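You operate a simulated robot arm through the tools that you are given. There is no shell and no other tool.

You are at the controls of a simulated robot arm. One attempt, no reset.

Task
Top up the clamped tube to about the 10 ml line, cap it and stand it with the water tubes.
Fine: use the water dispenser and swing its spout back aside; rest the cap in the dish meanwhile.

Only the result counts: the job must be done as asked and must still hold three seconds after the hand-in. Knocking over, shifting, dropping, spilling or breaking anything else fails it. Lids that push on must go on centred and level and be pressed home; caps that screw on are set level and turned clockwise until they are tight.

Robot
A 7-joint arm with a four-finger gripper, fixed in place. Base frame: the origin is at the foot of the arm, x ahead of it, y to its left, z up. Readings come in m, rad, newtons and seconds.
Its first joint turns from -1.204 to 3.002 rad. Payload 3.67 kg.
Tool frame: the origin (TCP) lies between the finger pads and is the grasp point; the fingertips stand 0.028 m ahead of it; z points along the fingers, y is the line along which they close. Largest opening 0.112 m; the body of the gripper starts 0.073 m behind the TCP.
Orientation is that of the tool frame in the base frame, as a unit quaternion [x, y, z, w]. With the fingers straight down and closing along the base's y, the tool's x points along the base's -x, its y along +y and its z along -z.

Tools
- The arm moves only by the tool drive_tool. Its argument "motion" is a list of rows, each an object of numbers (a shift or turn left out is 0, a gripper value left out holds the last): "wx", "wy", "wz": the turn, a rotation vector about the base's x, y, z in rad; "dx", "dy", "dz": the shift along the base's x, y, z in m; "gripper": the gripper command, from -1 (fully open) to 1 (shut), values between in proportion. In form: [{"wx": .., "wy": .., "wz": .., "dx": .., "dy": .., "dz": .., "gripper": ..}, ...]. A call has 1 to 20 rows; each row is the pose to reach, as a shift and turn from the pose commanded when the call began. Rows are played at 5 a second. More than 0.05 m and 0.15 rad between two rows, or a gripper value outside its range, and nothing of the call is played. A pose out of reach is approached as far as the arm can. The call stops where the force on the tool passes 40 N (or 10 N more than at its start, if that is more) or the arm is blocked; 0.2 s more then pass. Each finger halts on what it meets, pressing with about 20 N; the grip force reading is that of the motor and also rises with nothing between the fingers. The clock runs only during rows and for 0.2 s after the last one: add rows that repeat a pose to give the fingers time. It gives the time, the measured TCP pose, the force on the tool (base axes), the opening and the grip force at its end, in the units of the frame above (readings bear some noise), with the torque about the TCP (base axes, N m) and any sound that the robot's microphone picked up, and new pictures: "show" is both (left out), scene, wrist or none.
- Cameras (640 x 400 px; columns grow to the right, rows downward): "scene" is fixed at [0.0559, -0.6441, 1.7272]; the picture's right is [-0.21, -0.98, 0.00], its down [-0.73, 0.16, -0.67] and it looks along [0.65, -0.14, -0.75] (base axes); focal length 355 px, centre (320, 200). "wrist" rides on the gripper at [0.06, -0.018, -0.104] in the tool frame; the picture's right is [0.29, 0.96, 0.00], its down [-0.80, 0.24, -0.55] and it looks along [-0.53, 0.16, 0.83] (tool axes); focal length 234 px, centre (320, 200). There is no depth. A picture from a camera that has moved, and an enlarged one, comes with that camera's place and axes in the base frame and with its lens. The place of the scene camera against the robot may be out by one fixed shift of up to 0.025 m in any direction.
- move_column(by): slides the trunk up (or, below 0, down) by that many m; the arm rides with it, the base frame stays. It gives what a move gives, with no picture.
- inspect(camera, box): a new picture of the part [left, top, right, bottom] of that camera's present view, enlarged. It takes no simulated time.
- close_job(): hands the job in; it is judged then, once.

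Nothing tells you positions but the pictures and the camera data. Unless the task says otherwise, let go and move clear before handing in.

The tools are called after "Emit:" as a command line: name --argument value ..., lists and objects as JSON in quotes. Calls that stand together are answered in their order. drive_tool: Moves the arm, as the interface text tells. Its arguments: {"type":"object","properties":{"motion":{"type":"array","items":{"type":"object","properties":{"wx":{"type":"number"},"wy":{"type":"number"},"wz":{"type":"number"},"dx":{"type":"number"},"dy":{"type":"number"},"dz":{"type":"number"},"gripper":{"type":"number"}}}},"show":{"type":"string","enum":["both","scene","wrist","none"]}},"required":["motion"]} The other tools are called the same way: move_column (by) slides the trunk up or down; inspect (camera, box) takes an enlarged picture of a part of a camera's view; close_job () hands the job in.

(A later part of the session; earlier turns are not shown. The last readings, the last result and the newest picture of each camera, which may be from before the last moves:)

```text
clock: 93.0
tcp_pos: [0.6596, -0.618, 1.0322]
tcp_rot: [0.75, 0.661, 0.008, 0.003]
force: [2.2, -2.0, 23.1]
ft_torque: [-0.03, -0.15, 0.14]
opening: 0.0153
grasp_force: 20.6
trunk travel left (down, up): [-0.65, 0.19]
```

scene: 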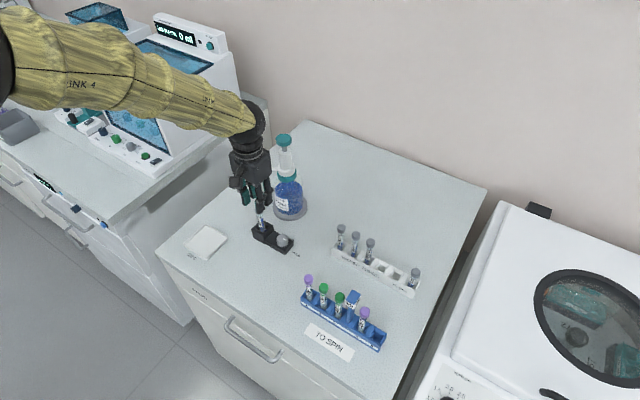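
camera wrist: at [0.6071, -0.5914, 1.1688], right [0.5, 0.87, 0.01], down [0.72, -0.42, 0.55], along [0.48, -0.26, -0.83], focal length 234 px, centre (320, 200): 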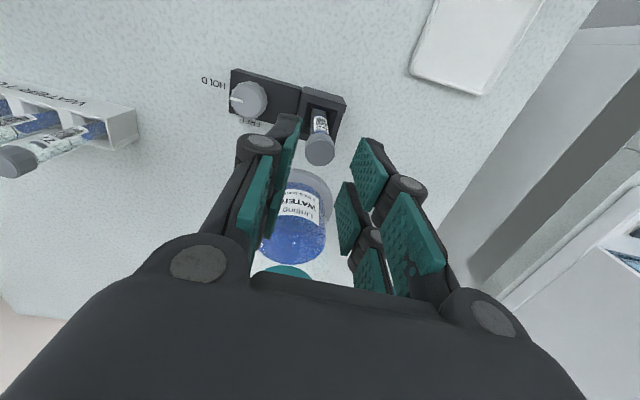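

Force and torque are steady. I'll release the cap, rise, and give it a final straight press from above.

Emit:
drive_tool --motion '[{"dz": 0.001}, {"dz": 0.002}, {"dz": 0.002, "gripper": 0.4}, {"dz": 0.002, "gripper": 0.4}, {"dz": 0.02, "gripper": 0.4}, {"dz": 0.042, "gripper": 0.4}, {"dz": 0.042, "gripper": 0.9}, {"dz": 0.042, "gripper": 0.9}]'

Emit:
inspect --camera "scene" --box '[255, 195, 280, 235]'

Emit:
inspect --camera "scene" --box '[240, 190, 310, 260]'

```text
clock: 94.8
tcp_pos: [0.6597, -0.6202, 1.0734]
tcp_rot: [0.75, 0.661, 0.007, 0.002]
force: [-0.5, 0.1, -0.7]
ft_torque: [0.01, -0.02, -0.01]
opening: 0.0056
grasp_force: 0.1
trunk travel left (down, up): [-0.65, 0.19]
camera wrist: at [0.6487, -0.5597, 1.1756], right [0.99, 0.17, 0.01], down [0.13, -0.82, 0.55], along [0.1, -0.54, -0.83], focal length 234 px, centre (320, 200)
```

scene: 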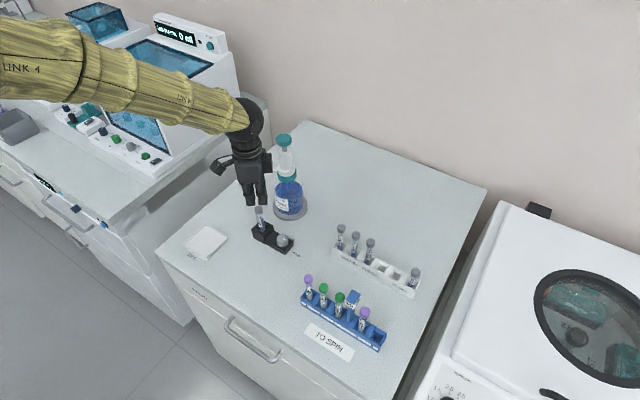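
wrist: 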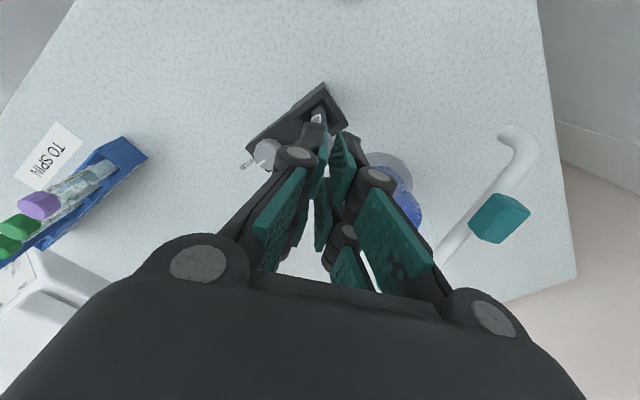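

```text
10.00 times, centred on (268, 215) of scene
camera zoom: at [0.0559, -0.6441, 1.7272], right [-0.21, -0.98, 0.0], down [-0.73, 0.16, -0.67], along [0.65, -0.14, -0.75], focal length 3553 px, centre (845, 50)
```

zoom: 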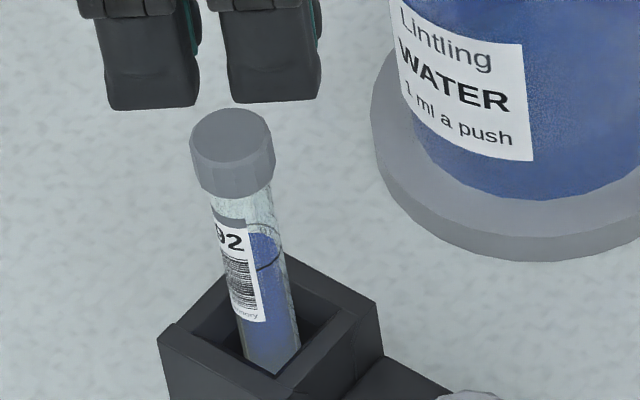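

```text
5.71 times, centred on (275, 225) of scene
camera zoom: at [0.0559, -0.6441, 1.7272], right [-0.21, -0.98, 0.0], down [-0.73, 0.16, -0.67], along [0.65, -0.14, -0.75], focal length 2030 px, centre (577, 57)
```

zoom: 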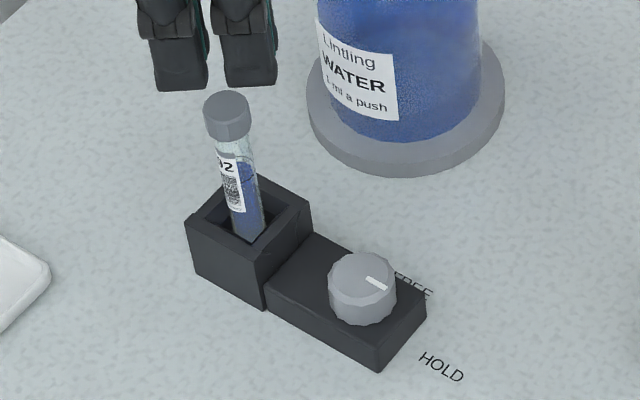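

The cap looks exactly as it did at the start. I'll zoom on its facets to see whether it actually turns with the hand, which would tell me for sure if a thread is involved.

Emit:
inspect --camera "scene" --box '[257, 204, 265, 216]'

```text
16.00 times, centred on (261, 210) of scene
camera zoom: at [0.0559, -0.6441, 1.7272], right [-0.21, -0.98, 0.0], down [-0.73, 0.16, -0.67], along [0.65, -0.14, -0.75], focal length 5686 px, centre (1264, 40)
```

zoom: 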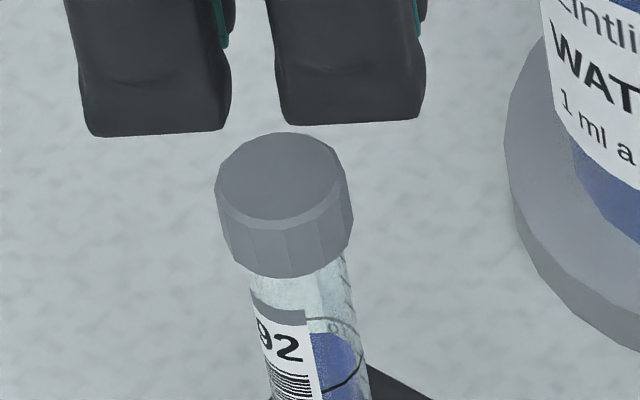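

Emit:
drive_tool --motion '[{"wz": 0.15, "gripper": 0.4}, {"wz": 0.3}, {"wz": 0.45}, {"wz": 0.6}, {"wz": 0.75}, {"wz": 0.9}, {"wz": 0.9, "dz": -0.02}, {"wz": 0.9, "dz": -0.0393}, {"wz": 0.9, "dz": -0.0393}, {"wz": 0.9, "dz": -0.0393, "gripper": 1}, {"wz": 0.9, "dz": -0.0393, "gripper": 1}, {"wz": 0.9, "dz": -0.0393, "gripper": 1}]' --show "none"

Emit:
drive_tool --motion '[{"dz": -0.0012}, {"dz": -0.0012, "wz": -0.1}, {"dz": -0.0012, "wz": -0.2}, {"dz": -0.0012, "wz": -0.3}, {"dz": -0.0012, "wz": -0.4}, {"dz": -0.0012, "wz": -0.5}]' --show "none"

```text
clock: 97.4
tcp_pos: [0.6592, -0.6185, 1.032]
tcp_rot: [0.387, 0.922, 0.008, -0.002]
force: [0.6, 0.3, -0.4]
ft_torque: [0.02, 0.05, -0.01]
opening: 0.016
grasp_force: 20.4
trunk travel left (down, up): [-0.65, 0.19]
```

```text
clock: 98.8
tcp_pos: [0.6609, -0.6181, 1.0316]
tcp_rot: [0.605, 0.797, 0.007, 0.001]
force: [1.2, -0.9, 1.8]
ft_torque: [-0.02, -0.01, 0.01]
opening: 0.0155
grasp_force: 19.8
trunk travel left (down, up): [-0.65, 0.19]
heard: snap
```

Emit:
drive_tool --motion '[{"gripper": 0.4}, {"gripper": 0.4}, {"dz": 0.02, "gripper": 0.4}, {"dz": 0.045, "gripper": 0.4}, {"dz": 0.06, "gripper": 0.4}]' --show "none"

Emit:
inspect --camera "scene" --box '[257, 204, 265, 216]'

```text
clock: 100.0
tcp_pos: [0.6614, -0.6169, 1.0927]
tcp_rot: [0.604, 0.797, 0.007, 0.0]
force: [0.0, 0.1, 1.4]
ft_torque: [-0.01, 0.0, 0.02]
opening: 0.0337
grasp_force: 0.1
trunk travel left (down, up): [-0.65, 0.19]
heard: snap
```

```text
16.00 times, centred on (261, 210) of scene
camera zoom: at [0.0559, -0.6441, 1.7272], right [-0.21, -0.98, 0.0], down [-0.73, 0.16, -0.67], along [0.65, -0.14, -0.75], focal length 5686 px, centre (1264, 40)
```

zoom: 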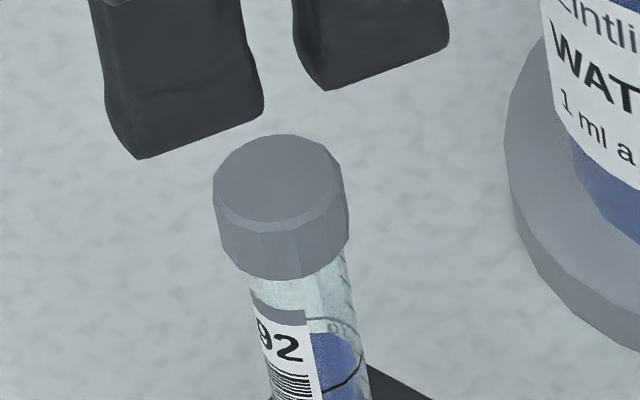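

The cap did turn about 0.2 rad with the hand, and I heard snaps both while twisting and right after I let go. I'll press from directly above in small single steps and listen for a seating sound.

Emit:
drive_tool --motion '[{"gripper": 0.9, "dy": -0.001}, {"gripper": 0.9, "dy": -0.001}, {"gripper": 0.9, "dz": -0.02, "dy": -0.002}, {"gripper": 0.9, "dz": -0.04, "dy": -0.002}, {"gripper": 0.9, "dz": -0.045, "dy": -0.002}]' --show "wrist"

Emit:
drive_tool --motion '[{"dz": -0.001}, {"dz": -0.002}]' --show "none"

Emit:
drive_tool --motion '[{"dz": -0.001}, {"dz": -0.002}]' --show "none"

```text
clock: 101.2
tcp_pos: [0.6607, -0.6198, 1.048]
tcp_rot: [0.604, 0.797, 0.007, 0.001]
force: [0.3, -0.2, -0.4]
ft_torque: [-0.01, 0.01, 0.05]
opening: 0.0057
grasp_force: 0.0
trunk travel left (down, up): [-0.65, 0.19]
camera wrist: at [0.6269, -0.5697, 1.1503], right [0.84, 0.54, 0.01], down [0.44, -0.71, 0.55], along [0.31, -0.46, -0.83], focal length 234 px, centre (320, 200)
```

wrist: 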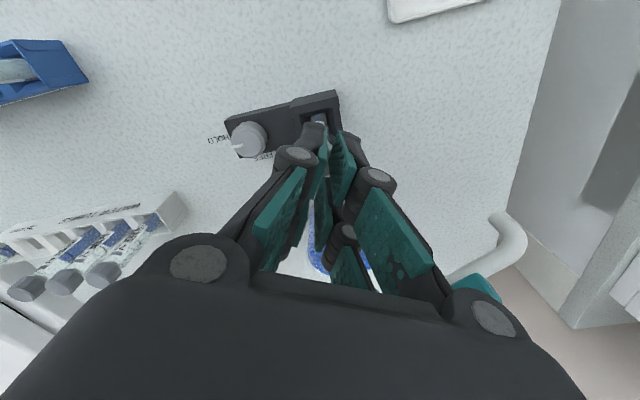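

```text
clock: 101.8
tcp_pos: [0.6606, -0.6204, 1.0446]
tcp_rot: [0.604, 0.797, 0.008, 0.001]
force: [0.8, 0.4, 4.4]
ft_torque: [0.02, 0.01, 0.0]
opening: 0.0062
grasp_force: 0.1
trunk travel left (down, up): [-0.65, 0.19]
```

```text
clock: 102.4
tcp_pos: [0.6593, -0.6211, 1.0446]
tcp_rot: [0.604, 0.797, 0.007, 0.001]
force: [0.7, -1.3, 16.3]
ft_torque: [-0.06, 0.01, -0.01]
opening: 0.006
grasp_force: 0.1
trunk travel left (down, up): [-0.65, 0.19]
```

No seating sound. One clean experiment will settle it: grip the pressed cap without any twist and pull in fine steps to measure what retention pressing alone gives.

Emit:
drive_tool --motion '[{"dz": 0.002}, {"dz": 0.02, "gripper": 0.4}, {"dz": 0.02, "gripper": 0.4}, {"dz": 0.005, "dy": 0.0005, "gripper": 0.4}, {"dz": -0.0125, "dy": 0.0005, "gripper": 0.4}, {"dz": -0.0125, "dy": 0.0005, "gripper": 0.4}, {"dz": -0.0125, "dy": 0.0005, "gripper": 1}, {"dz": -0.0125, "dy": 0.0005, "gripper": 1}, {"dz": -0.0125, "dy": 0.0005, "gripper": 1}]' --show "none"

Emit:
drive_tool --motion '[{"dz": 0.0005}]' --show "none"

Emit:
drive_tool --motion '[{"dz": 0.0005}]' --show "none"

```text
clock: 104.4
tcp_pos: [0.6584, -0.6211, 1.0286]
tcp_rot: [0.604, 0.797, 0.009, -0.001]
force: [2.2, 1.8, -2.8]
ft_torque: [0.02, -0.07, -0.01]
opening: 0.0154
grasp_force: 19.3
trunk travel left (down, up): [-0.65, 0.19]
```

```text
clock: 104.8
tcp_pos: [0.6604, -0.6208, 1.031]
tcp_rot: [0.604, 0.797, 0.008, 0.0]
force: [2.9, 0.6, -8.0]
ft_torque: [-0.03, -0.06, 0.0]
opening: 0.0152
grasp_force: 20.1
trunk travel left (down, up): [-0.65, 0.19]
```

```text
clock: 105.2
tcp_pos: [0.6588, -0.6207, 1.0333]
tcp_rot: [0.604, 0.797, 0.008, 0.002]
force: [-0.2, -0.1, 0.1]
ft_torque: [-0.02, -0.04, -0.02]
opening: 0.015
grasp_force: 20.0
trunk travel left (down, up): [-0.65, 0.19]
```

Pressing alone gives the same retention of about 8–10 N, so it is a push-fit cap and the twist is irrelevant. I'll push it firmly home again and leave it.

Emit:
drive_tool --motion '[{"dz": -0.001}, {"dz": -0.002}, {"dz": -0.003}, {"dz": -0.004}, {"dz": -0.005}, {"dz": -0.005}]' --show "none"

```text
clock: 106.6
tcp_pos: [0.66, -0.62, 1.0294]
tcp_rot: [0.604, 0.797, 0.007, 0.002]
force: [0.6, -0.9, 20.0]
ft_torque: [0.0, 0.01, 0.05]
opening: 0.0144
grasp_force: 19.5
trunk travel left (down, up): [-0.65, 0.19]
```

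Emit:
drive_tool --motion '[{"dz": 0.001}, {"dz": 0.0025}, {"dz": 0.0025, "gripper": 0.4}, {"dz": 0.0025, "gripper": 0.4}, {"dz": 0.02, "gripper": 0.4}, {"dz": 0.04, "gripper": 0.9}, {"dz": 0.04, "gripper": 0.9}, {"dz": 0.025, "gripper": 0.9}, {"dz": 0.018, "gripper": 0.9}, {"dz": 0.015, "gripper": 0.9}]' --show "none"

Emit:
drive_tool --motion '[{"dz": -0.001}, {"dz": -0.002}, {"dz": -0.003}, {"dz": -0.004}]' --show "none"

```text
clock: 108.8
tcp_pos: [0.6603, -0.6185, 1.0449]
tcp_rot: [0.604, 0.797, 0.007, 0.003]
force: [-0.3, -1.3, 18.4]
ft_torque: [-0.09, 0.03, -0.02]
opening: 0.0061
grasp_force: 0.1
trunk travel left (down, up): [-0.65, 0.19]
```

```text
clock: 109.5
tcp_pos: [0.6622, -0.6193, 1.0447]
tcp_rot: [0.604, 0.797, 0.009, 0.005]
force: [-1.6, -0.2, 25.9]
ft_torque: [0.02, 0.11, -0.02]
opening: 0.0063
grasp_force: 0.1
trunk travel left (down, up): [-0.65, 0.19]
stopped in row 3: the force on the tool passed its limit at 42 N (the readings are from after the stop); the commanded pose is now the measured one
```

Pressed to about 42 N. I'll rise and look.

Emit:
drive_tool --motion '[{"dz": 0.003}, {"dz": 0.02}, {"dz": 0.06}, {"dz": 0.1}, {"dz": 0.1}]'

Emit:
inspect --camera "scene" --box '[240, 190, 310, 260]'

Emit:
inspect --camera "scene" --box '[257, 204, 265, 216]'

Emit:
inspect --camera "wrist" --box '[200, 40, 400, 180]'

```text
clock: 110.7
tcp_pos: [0.6635, -0.6202, 1.1408]
tcp_rot: [0.604, 0.797, 0.007, 0.002]
force: [0.4, 0.4, 0.2]
ft_torque: [0.02, 0.02, 0.0]
opening: 0.0055
grasp_force: 0.1
trunk travel left (down, up): [-0.65, 0.19]
camera wrist: at [0.6277, -0.5705, 1.2426], right [0.84, 0.54, 0.02], down [0.44, -0.71, 0.55], along [0.31, -0.46, -0.83], focal length 234 px, centre (320, 200)
```

scene: 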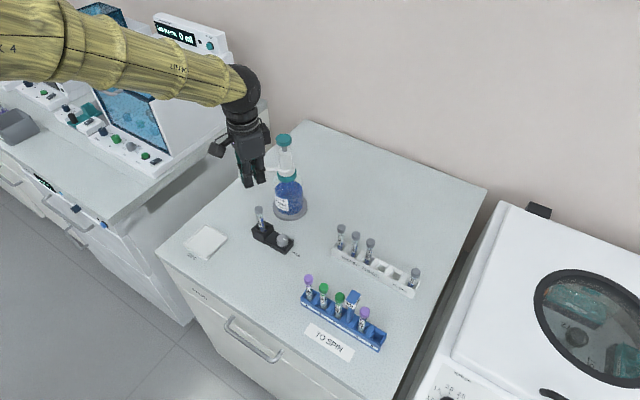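
wrist: 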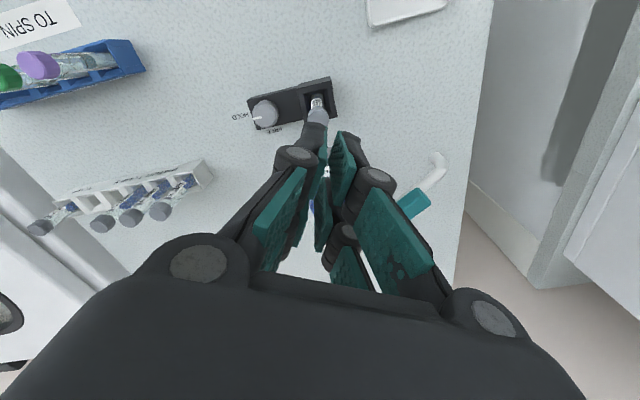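

```text
5.71 times, centred on (275, 225) of scene
camera zoom: at [0.0559, -0.6441, 1.7272], right [-0.21, -0.98, 0.0], down [-0.73, 0.16, -0.67], along [0.65, -0.14, -0.75], focal length 2030 px, centre (577, 57)
```

zoom: 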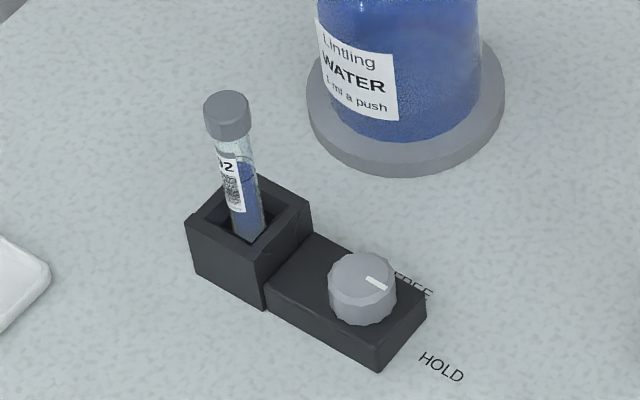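

```text
16.00 times, centred on (261, 210) of scene
camera zoom: at [0.0559, -0.6441, 1.7272], right [-0.21, -0.98, 0.0], down [-0.73, 0.16, -0.67], along [0.65, -0.14, -0.75], focal length 5686 px, centre (1264, 40)
```

zoom: 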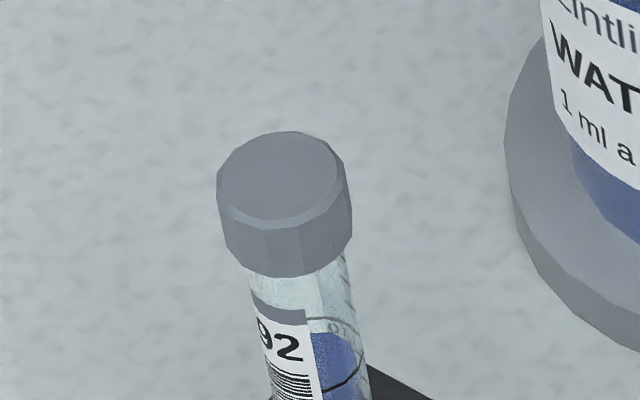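

```text
2.86 times, centred on (300, 110) of wrist
camera zoom: at [0.6277, -0.5705, 1.2426], right [0.84, 0.54, 0.02], down [0.44, -0.71, 0.55], along [0.31, -0.46, -0.83], focal length 669 px, centre (377, 457)
```

zoom: 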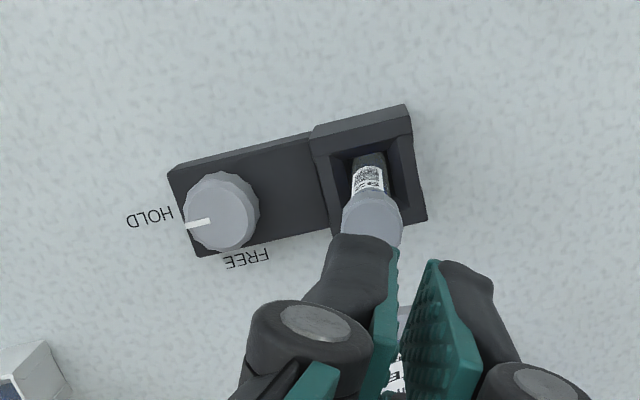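

The cap is on, level and pressed home. Next is the clamp knob at about (0.612, -0.667), top z about 0.937. FREE is about 90° counter-clockwise from HOLD. I'll move above it and rotate the hand so it stays clear of the tube.

Emit:
drive_tool --motion '[{"dx": -0.01, "dy": -0.01, "wz": 0.13, "gripper": 0.1}, {"dx": -0.02, "dy": -0.02, "wz": 0.26}, {"dx": -0.03, "dy": -0.03, "wz": 0.39}, {"dx": -0.04, "dy": -0.04, "wz": 0.52}, {"dx": -0.0502, "dy": -0.0475, "wz": 0.65}, {"dx": -0.0502, "dy": -0.0475, "wz": 0.78}, {"dx": -0.0502, "dy": -0.0475, "wz": 0.91}, {"dx": -0.0502, "dy": -0.0475, "wz": 1.04}, {"dx": -0.0502, "dy": -0.0475, "wz": 1.17}, {"dx": -0.0502, "dy": -0.0475, "wz": 1.3}, {"dx": -0.0502, "dy": -0.0475, "dz": -0.04, "wz": 1.3}, {"dx": -0.0502, "dy": -0.0475, "dz": -0.04, "wz": 1.3}]'

Emit:
inspect --camera "wrist" --box '[220, 40, 420, 220]'

```text
clock: 113.3
tcp_pos: [0.6083, -0.6668, 1.1026]
tcp_rot: [-0.003, 1.0, 0.008, -0.002]
force: [-0.1, 0.7, 0.9]
ft_torque: [0.0, -0.01, -0.01]
opening: 0.0504
grasp_force: 0.1
trunk travel left (down, up): [-0.65, 0.19]
camera wrist: at [0.5499, -0.6877, 1.2047], right [-0.29, 0.96, 0.02], down [0.8, 0.24, 0.56], along [0.53, 0.17, -0.83], focal length 234 px, centre (320, 200)
```

scene: 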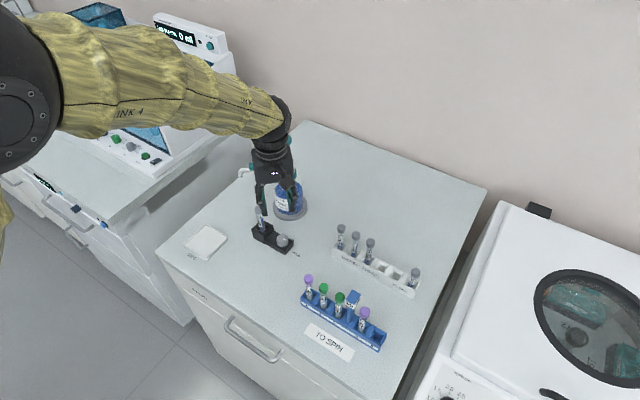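
wrist: 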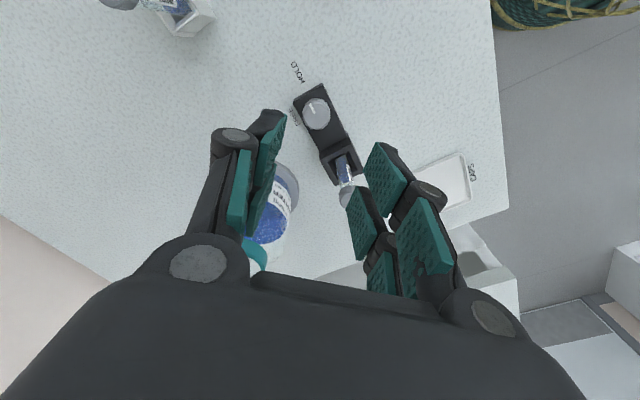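

```text
2.22 times, centred on (320, 130) of wrist
camera zoom: at [0.5499, -0.6877, 1.2047], right [-0.29, 0.96, 0.02], down [0.8, 0.24, 0.56], along [0.53, 0.17, -0.83], focal length 520 px, centre (320, 356)
```

zoom: 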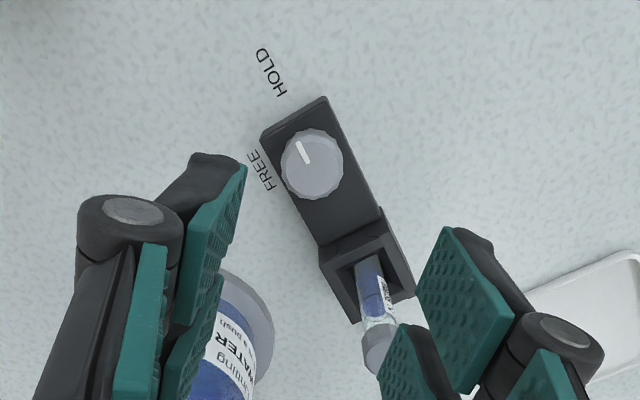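

The knob centre refines to (0.610, -0.6675). I'll descend around it in two stages.

Emit:
drive_tool --motion '[{"dx": 0.0015, "dy": -0.001, "dz": -0.03, "gripper": 0.2}, {"dx": 0.0015, "dy": -0.001, "dz": -0.07}, {"dx": 0.0015, "dy": -0.001, "dz": -0.105}, {"dx": 0.0015, "dy": -0.001, "dz": -0.125}, {"dx": 0.0015, "dy": -0.001, "dz": -0.125}]'

Emit:
inspect --camera "wrist" --box '[220, 80, 420, 260]'

Emit:
inspect --camera "scene" --box '[230, 160, 330, 260]'

```text
clock: 114.5
tcp_pos: [0.613, -0.6676, 0.9778]
tcp_rot: [-0.001, 1.0, 0.007, -0.001]
force: [0.6, 0.0, 0.4]
ft_torque: [-0.03, -0.01, -0.01]
opening: 0.0447
grasp_force: 0.1
trunk travel left (down, up): [-0.65, 0.19]
camera wrist: at [0.5535, -0.6886, 1.0802], right [-0.29, 0.96, 0.02], down [0.8, 0.23, 0.55], along [0.53, 0.17, -0.83], focal length 234 px, centre (320, 200)
```

scene: 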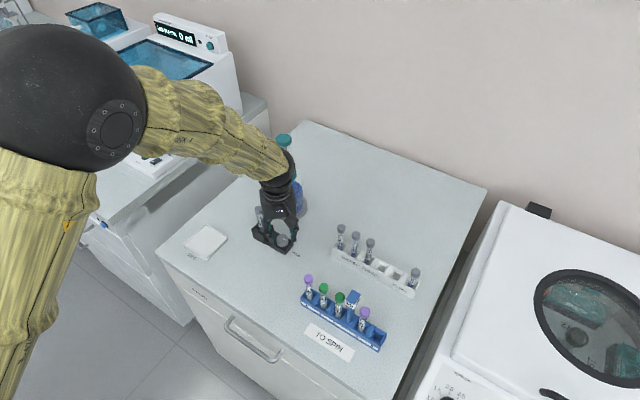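
wrist: 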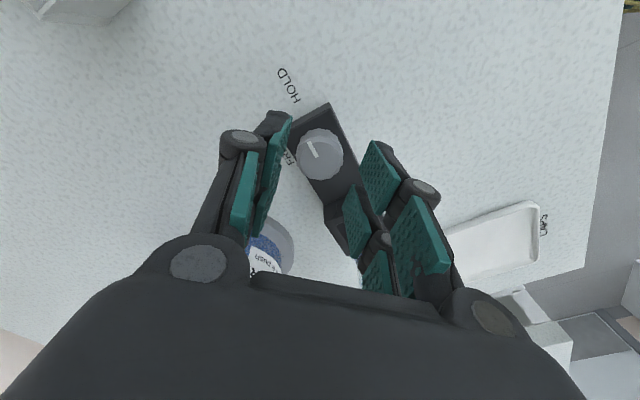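

```text
2.22 times, centred on (320, 170) of wrist
camera zoom: at [0.5535, -0.6886, 1.0802], right [-0.29, 0.96, 0.02], down [0.8, 0.23, 0.55], along [0.53, 0.17, -0.83], focal length 520 px, centre (320, 267)
```

zoom: 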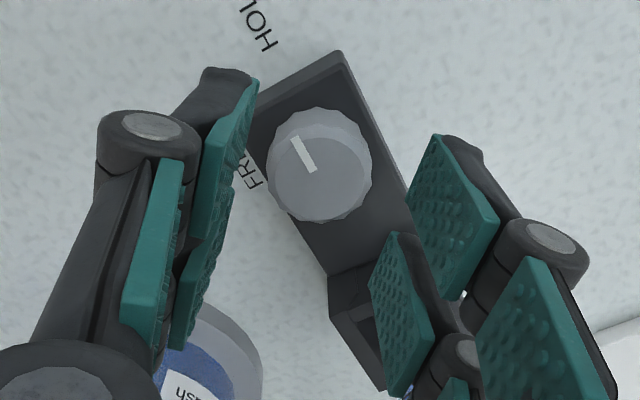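

```text
4.00 times, centred on (280, 210) of scene
camera zoom: at [0.0559, -0.6441, 1.7272], right [-0.21, -0.98, 0.0], down [-0.73, 0.16, -0.67], along [0.65, -0.14, -0.75], focal length 1421 px, centre (480, 160)
```

zoom: 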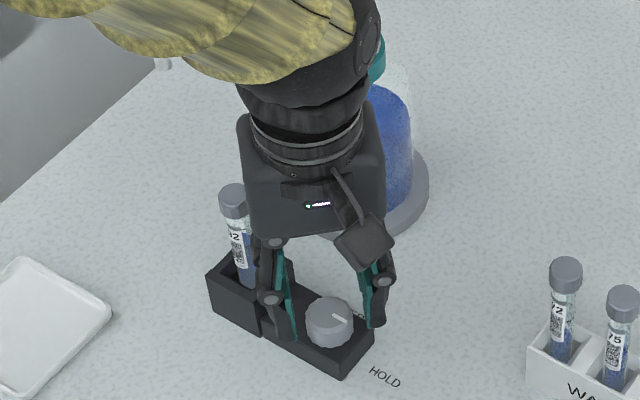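

The knob sits centred. I'll descend the rest of the way and grip it.

Emit:
drive_tool --motion '[{"dx": -0.002, "dz": -0.012}, {"dx": -0.002, "dz": -0.022}, {"dx": -0.002, "dz": -0.022}, {"dx": -0.002, "dz": -0.022, "gripper": 0.6}, {"dx": -0.002, "dz": -0.022, "gripper": 1}, {"dx": -0.002, "dz": -0.022, "gripper": 1}]'

Emit:
inspect --camera "wrist" --box '[220, 80, 420, 260]'

Emit:
inspect --camera "scene" --box '[230, 160, 330, 260]'

```text
clock: 115.9
tcp_pos: [0.6107, -0.6675, 0.9542]
tcp_rot: [-0.002, 1.0, 0.007, -0.003]
force: [-0.8, 9.8, -4.8]
ft_torque: [0.15, -0.08, 0.05]
opening: 0.0306
grasp_force: 45.2
trunk travel left (down, up): [-0.65, 0.19]
camera wrist: at [0.5515, -0.6884, 1.0565], right [-0.29, 0.96, 0.02], down [0.8, 0.23, 0.55], along [0.53, 0.18, -0.83], focal length 234 px, centre (320, 200)
```

scene: 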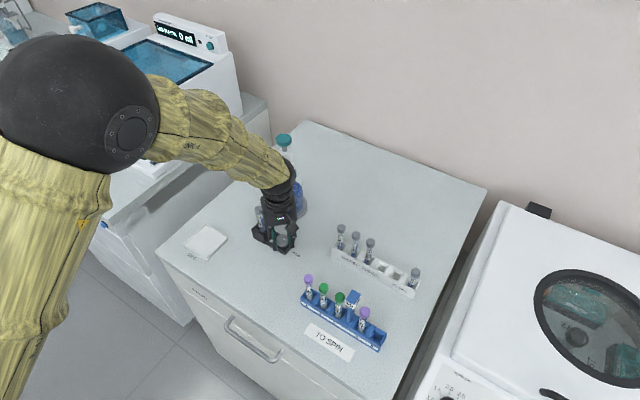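
wrist: 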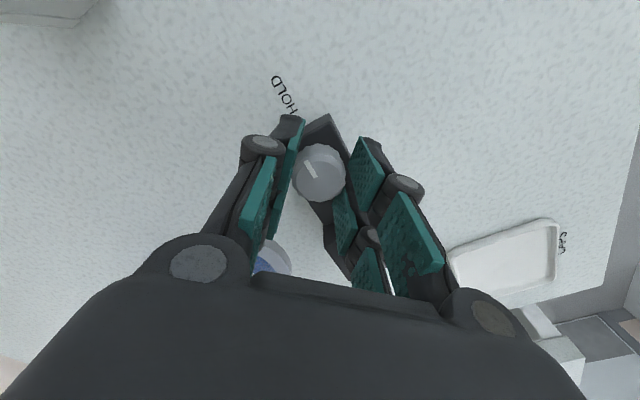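

```text
2.22 times, centred on (320, 170) of wrist
camera zoom: at [0.5515, -0.6884, 1.0565], right [-0.29, 0.96, 0.02], down [0.8, 0.23, 0.55], along [0.53, 0.18, -0.83], focal length 520 px, centre (320, 267)
```

zoom: 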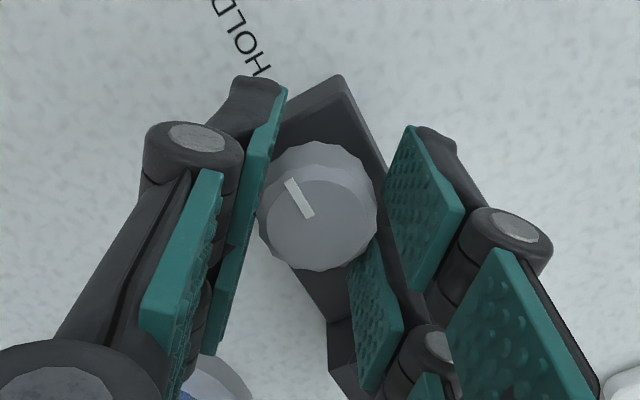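

```text
4.00 times, centred on (280, 210) of scene
camera zoom: at [0.0559, -0.6441, 1.7272], right [-0.21, -0.98, 0.0], down [-0.73, 0.16, -0.67], along [0.65, -0.14, -0.75], focal length 1421 px, centre (480, 160)
```

zoom: 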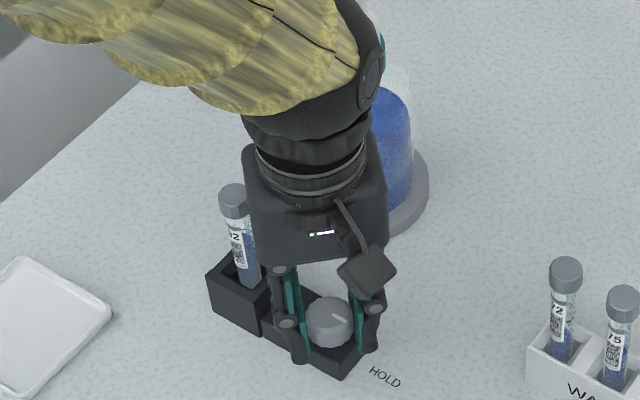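

Emit:
drive_tool --motion '[{"gripper": 1}, {"gripper": 1}]' --show "none"

```text
clock: 116.5
tcp_pos: [0.61, -0.6666, 0.9529]
tcp_rot: [-0.002, 1.0, 0.007, -0.003]
force: [-1.6, 11.3, -7.1]
ft_torque: [0.23, -0.03, 0.01]
opening: 0.0308
grasp_force: 44.9
trunk travel left (down, up): [-0.65, 0.19]
```

The grip on the knob shows a side load (11 N), so it isn't seated cleanly. I'll reopen, rise 5 mm, turn the hand a bit further from the clamp box and re-centre.

Emit:
drive_tool --motion '[{"gripper": 0.25}, {"gripper": 0.25}, {"dz": 0.012, "gripper": 0.25}, {"dz": 0.012, "dx": -0.0008, "dy": 0.0003, "wz": 0.15}, {"dz": 0.012, "dx": -0.0008, "dy": 0.0003, "wz": 0.3}, {"dz": 0.012, "dx": -0.0008, "dy": 0.0003, "wz": 0.3}]'

Emit:
inspect --camera "wrist" --box '[220, 80, 420, 260]'

```text
clock: 117.9
tcp_pos: [0.6106, -0.6682, 0.9675]
tcp_rot: [-0.152, 0.988, 0.008, -0.003]
force: [0.5, -0.6, -0.9]
ft_torque: [0.03, 0.01, -0.01]
opening: 0.0423
grasp_force: 0.0
trunk travel left (down, up): [-0.65, 0.19]
camera wrist: at [0.5594, -0.706, 1.069], right [-0.56, 0.83, 0.02], down [0.69, 0.46, 0.55], along [0.45, 0.32, -0.83], focal length 234 px, centre (320, 200)
```

scene: 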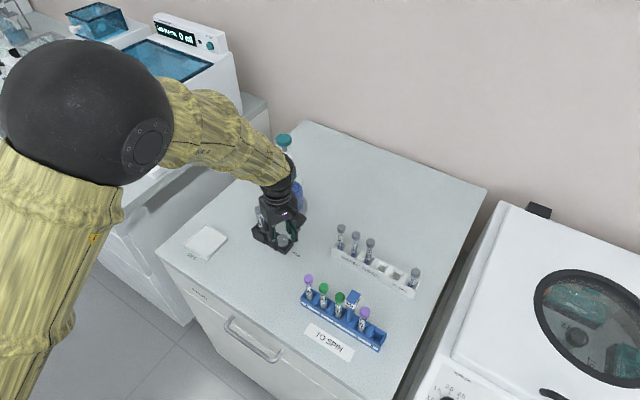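
wrist: 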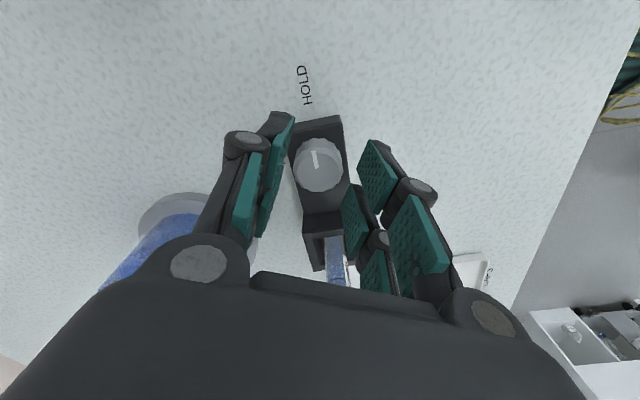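

```text
2.22 times, centred on (320, 170) of wrist
camera zoom: at [0.5594, -0.706, 1.069], right [-0.56, 0.83, 0.02], down [0.69, 0.46, 0.55], along [0.45, 0.32, -0.83], focal length 520 px, centre (320, 267)
```

zoom: 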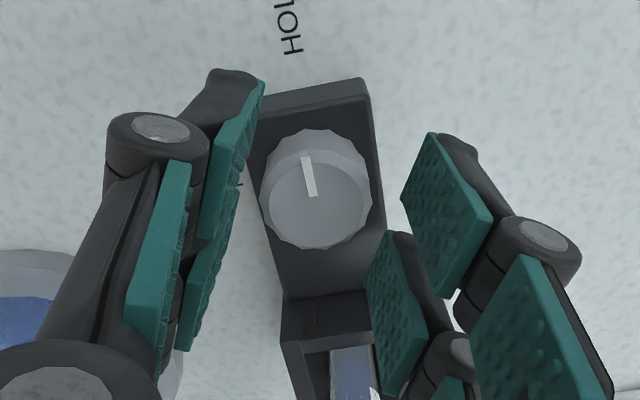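

I'll turn the hand to about +28°, so the finger bars stay well away from the clamp box, then descend and grip. I'll turn the knob in two shorter strokes.

Emit:
drive_tool --motion '[{"wz": 0.1}, {"wz": 0.2}, {"wz": 0.2, "dz": -0.007}, {"wz": 0.2, "dz": -0.012}, {"wz": 0.2, "dz": -0.012, "gripper": 0.6}, {"wz": 0.2, "dz": -0.012, "gripper": 1}, {"wz": 0.2, "dz": -0.012, "gripper": 1}, {"wz": 0.2, "dz": -0.012, "gripper": 1}]'

Emit:
inspect --camera "wrist" --box '[220, 80, 420, 260]'

```text
clock: 119.7
tcp_pos: [0.6104, -0.6686, 0.9543]
tcp_rot: [-0.25, 0.968, 0.007, -0.005]
force: [0.0, 1.3, -2.4]
ft_torque: [0.03, -0.14, 0.02]
opening: 0.0309
grasp_force: 45.1
trunk travel left (down, up): [-0.65, 0.19]
camera wrist: at [0.5683, -0.7158, 1.0564], right [-0.71, 0.7, 0.02], down [0.59, 0.59, 0.55], along [0.38, 0.41, -0.83], focal length 234 px, centre (320, 200)
```

scene: 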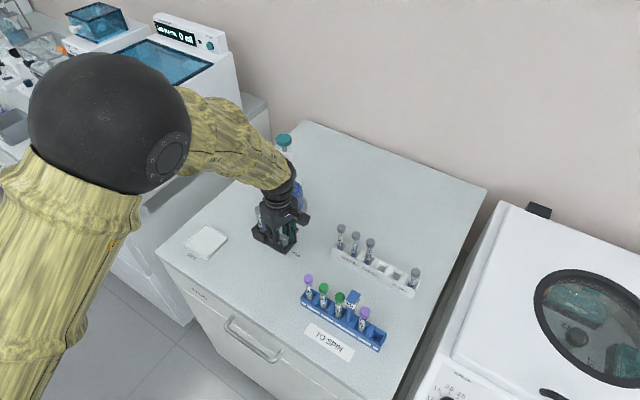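
wrist: 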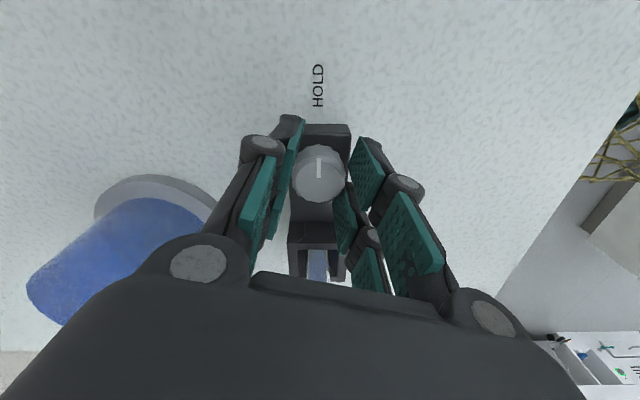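

```text
2.22 times, centred on (320, 170) of wrist
camera zoom: at [0.5683, -0.7158, 1.0564], right [-0.71, 0.7, 0.02], down [0.59, 0.59, 0.55], along [0.38, 0.41, -0.83], focal length 520 px, centre (320, 267)
```

zoom: 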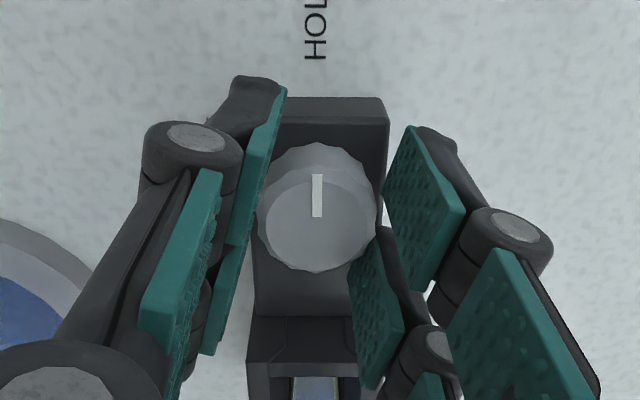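

The grip is balanced now. I'll turn counter-clockwise toward FREE.

Emit:
drive_tool --motion '[{"wz": 0.12}, {"wz": 0.24}, {"wz": 0.36}, {"wz": 0.48}, {"wz": 0.6}, {"wz": 0.7}]'

Emit:
inspect --camera "wrist" --box '[220, 80, 420, 260]'

Emit:
inspect --camera "scene" --box '[240, 190, 310, 260]'

```text
clock: 121.1
tcp_pos: [0.6118, -0.6699, 0.9529]
tcp_rot: [-0.567, 0.824, 0.004, -0.005]
force: [13.4, -9.6, 3.2]
ft_torque: [-0.44, -0.25, -0.09]
opening: 0.031
grasp_force: 45.3
trunk travel left (down, up): [-0.65, 0.19]
camera wrist: at [0.6094, -0.7336, 1.0564], right [-1.0, 0.07, 0.02], down [0.07, 0.83, 0.55], along [0.03, 0.55, -0.83], focal length 234 px, centre (320, 200)
```

scene: 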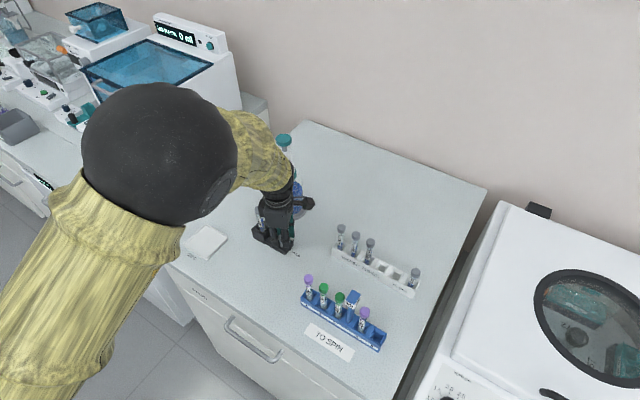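
wrist: 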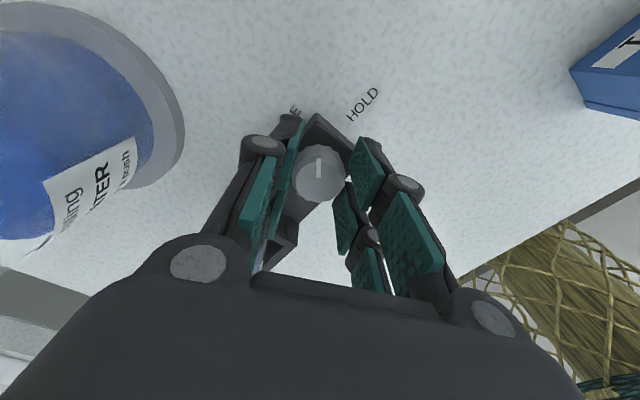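

```text
2.22 times, centred on (320, 170) of wrist
camera zoom: at [0.6094, -0.7336, 1.0564], right [-1.0, 0.07, 0.02], down [0.07, 0.83, 0.55], along [0.03, 0.55, -0.83], focal length 520 px, centre (320, 267)
```

zoom: 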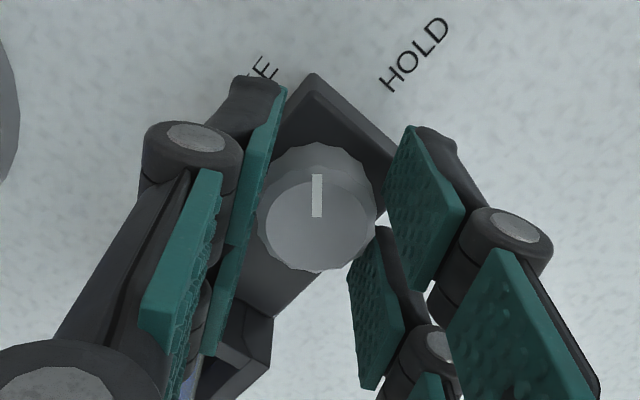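

```text
5.71 times, centred on (275, 225) of scene
camera zoom: at [0.0559, -0.6441, 1.7272], right [-0.21, -0.98, 0.0], down [-0.73, 0.16, -0.67], along [0.65, -0.14, -0.75], focal length 2030 px, centre (577, 57)
```

zoom: 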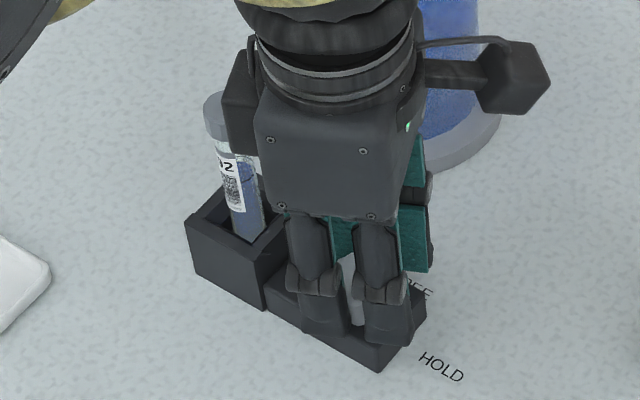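

The knob is turning with the hand (mark now between HOLD and FREE). I'll release, lift, rotate back and take a second stroke.

Emit:
drive_tool --motion '[{"gripper": 0.25}, {"gripper": 0.25}, {"dz": 0.015}, {"dz": 0.04}, {"dz": 0.04, "wz": -0.14}, {"dz": 0.04, "wz": -0.28}, {"dz": 0.04, "wz": -0.42}, {"dz": 0.04, "wz": -0.56}, {"dz": 0.04, "wz": -0.7}, {"dz": 0.04, "wz": -0.7}]'

Emit:
inspect --camera "wrist" --box '[220, 60, 420, 240]'

Emit:
inspect --camera "scene" --box '[240, 190, 310, 260]'

```text
clock: 123.3
tcp_pos: [0.6099, -0.6681, 0.9941]
tcp_rot: [-0.248, 0.969, 0.008, -0.002]
force: [0.4, -0.7, 0.4]
ft_torque: [0.03, -0.01, 0.01]
opening: 0.0421
grasp_force: 0.1
trunk travel left (down, up): [-0.65, 0.19]
camera wrist: at [0.5675, -0.716, 1.0964], right [-0.71, 0.7, 0.02], down [0.59, 0.59, 0.55], along [0.38, 0.41, -0.83], focal length 234 px, centre (320, 200)
```

scene: 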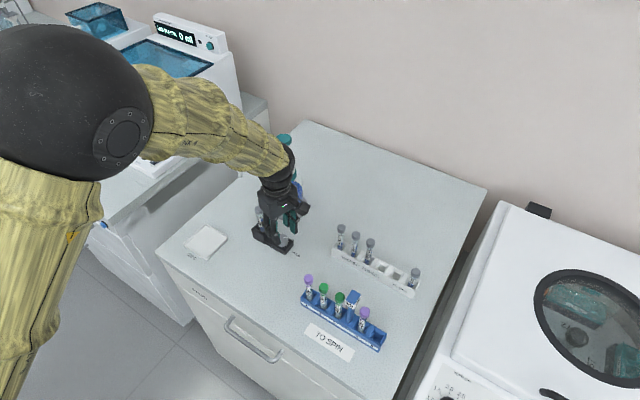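
wrist: 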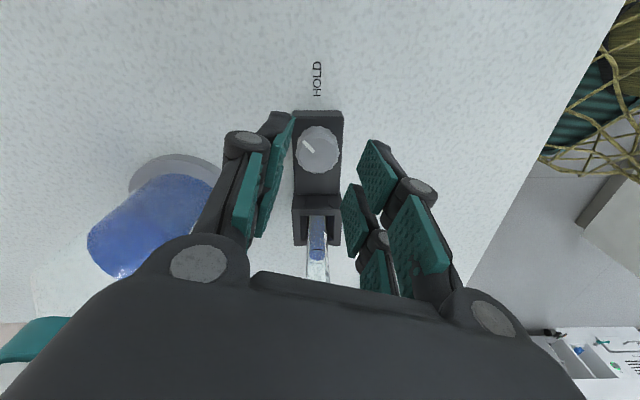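

```text
2.22 times, centred on (320, 150) of wrist
camera zoom: at [0.5675, -0.716, 1.0964], right [-0.71, 0.7, 0.02], down [0.59, 0.59, 0.55], along [0.38, 0.41, -0.83], focal length 520 px, centre (320, 311)
```

zoom: 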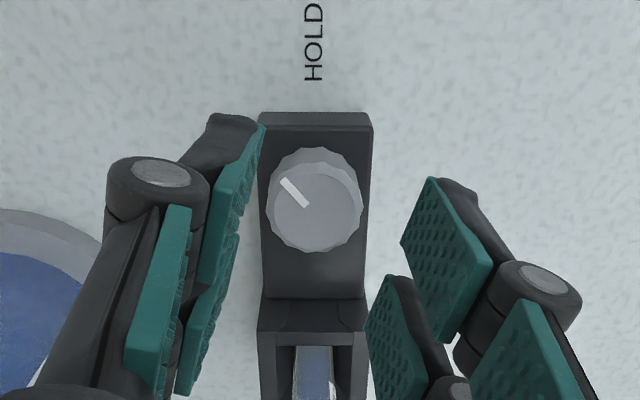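

```text
5.71 times, centred on (275, 225) of scene
camera zoom: at [0.0559, -0.6441, 1.7272], right [-0.21, -0.98, 0.0], down [-0.73, 0.16, -0.67], along [0.65, -0.14, -0.75], focal length 2030 px, centre (577, 57)
```

zoom: 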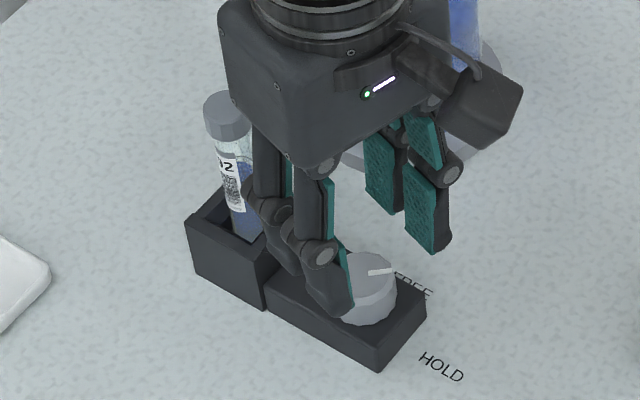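

Emit:
drive_tool --motion '[{"dx": 0.0015, "dy": -0.0008, "dz": -0.02}, {"dx": 0.0015, "dy": -0.0008, "dz": -0.04}, {"dx": 0.0015, "dy": -0.0008, "dz": -0.04}, {"dx": 0.0015, "dy": -0.0008, "dz": -0.04, "gripper": 0.6}, {"dx": 0.0015, "dy": -0.0008, "dz": -0.04, "gripper": 1}, {"dx": 0.0015, "dy": -0.0008, "dz": -0.04, "gripper": 1}]' --show "none"

Emit:
drive_tool --motion '[{"wz": 0.12}, {"wz": 0.24}, {"wz": 0.36}, {"wz": 0.48}, {"wz": 0.6}]'

Emit:
inspect --camera "wrist" --box '[220, 60, 420, 240]'

```text
clock: 124.7
tcp_pos: [0.612, -0.6686, 0.9547]
tcp_rot: [-0.25, 0.968, 0.007, -0.004]
force: [0.5, 1.0, 2.8]
ft_torque: [0.12, -0.21, -0.02]
opening: 0.0305
grasp_force: 45.2
trunk travel left (down, up): [-0.65, 0.19]
```

```text
clock: 125.9
tcp_pos: [0.612, -0.6694, 0.9541]
tcp_rot: [-0.525, 0.851, 0.005, -0.005]
force: [7.8, 0.6, 0.2]
ft_torque: [0.23, -0.51, 0.02]
opening: 0.0307
grasp_force: 45.2
trunk travel left (down, up): [-0.65, 0.19]
camera wrist: at [0.6035, -0.7324, 1.0568], right [-0.99, 0.17, 0.02], down [0.15, 0.82, 0.55], along [0.08, 0.55, -0.83], focal length 234 px, centre (320, 200)
```

scene: 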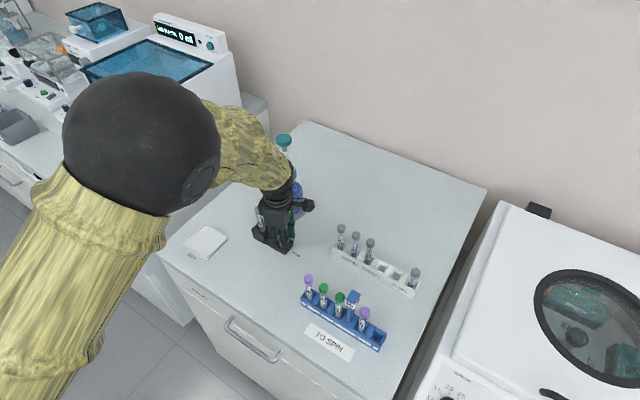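
wrist: 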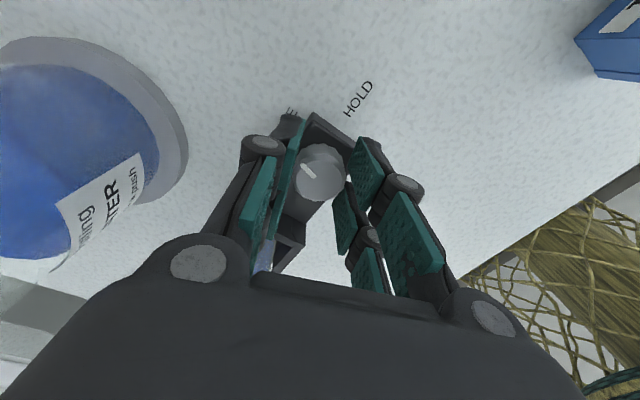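

```text
2.22 times, centred on (320, 150) of wrist
camera zoom: at [0.6035, -0.7324, 1.0568], right [-0.99, 0.17, 0.02], down [0.15, 0.82, 0.55], along [0.08, 0.55, -0.83], focal length 520 px, centre (320, 311)
```

zoom: 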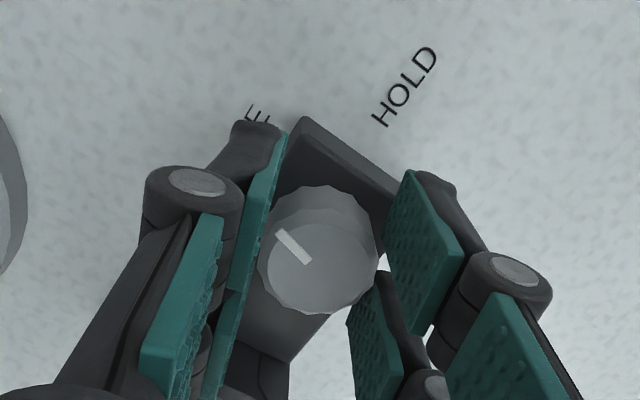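

The mark is nearly perpendicular to HOLD. I'll give it a little more toward FREE.

Emit:
drive_tool --motion '[{"wz": 0.1}, {"wz": 0.2}]' --show "wrist"

Emit:
inspect --camera "wrist" --box '[220, 60, 420, 240]'

```text
clock: 126.5
tcp_pos: [0.6129, -0.6691, 0.9531]
tcp_rot: [-0.608, 0.794, 0.005, -0.006]
force: [12.7, -1.1, 1.9]
ft_torque: [0.2, -0.69, 0.05]
opening: 0.0309
grasp_force: 45.1
trunk travel left (down, up): [-0.65, 0.19]
camera wrist: at [0.6164, -0.7331, 1.0568], right [-1.0, -0.03, 0.02], down [-0.01, 0.83, 0.55], along [-0.03, 0.55, -0.83], focal length 234 px, centre (320, 200)
```

wrist: 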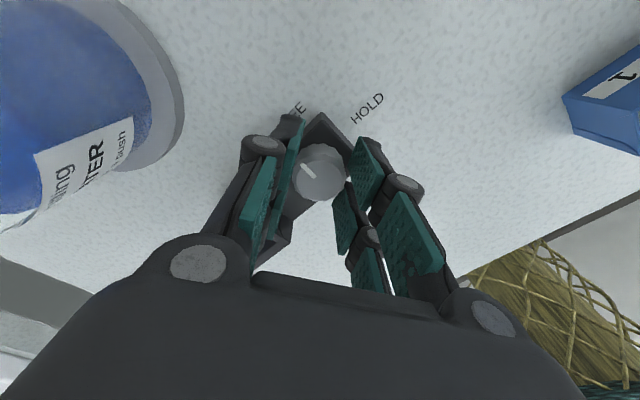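

```text
2.22 times, centred on (320, 150) of wrist
camera zoom: at [0.6164, -0.7331, 1.0568], right [-1.0, -0.03, 0.02], down [-0.01, 0.83, 0.55], along [-0.03, 0.55, -0.83], focal length 520 px, centre (320, 311)
```

zoom: 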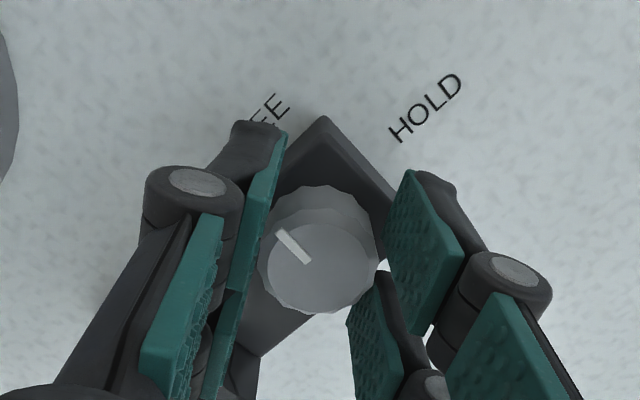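

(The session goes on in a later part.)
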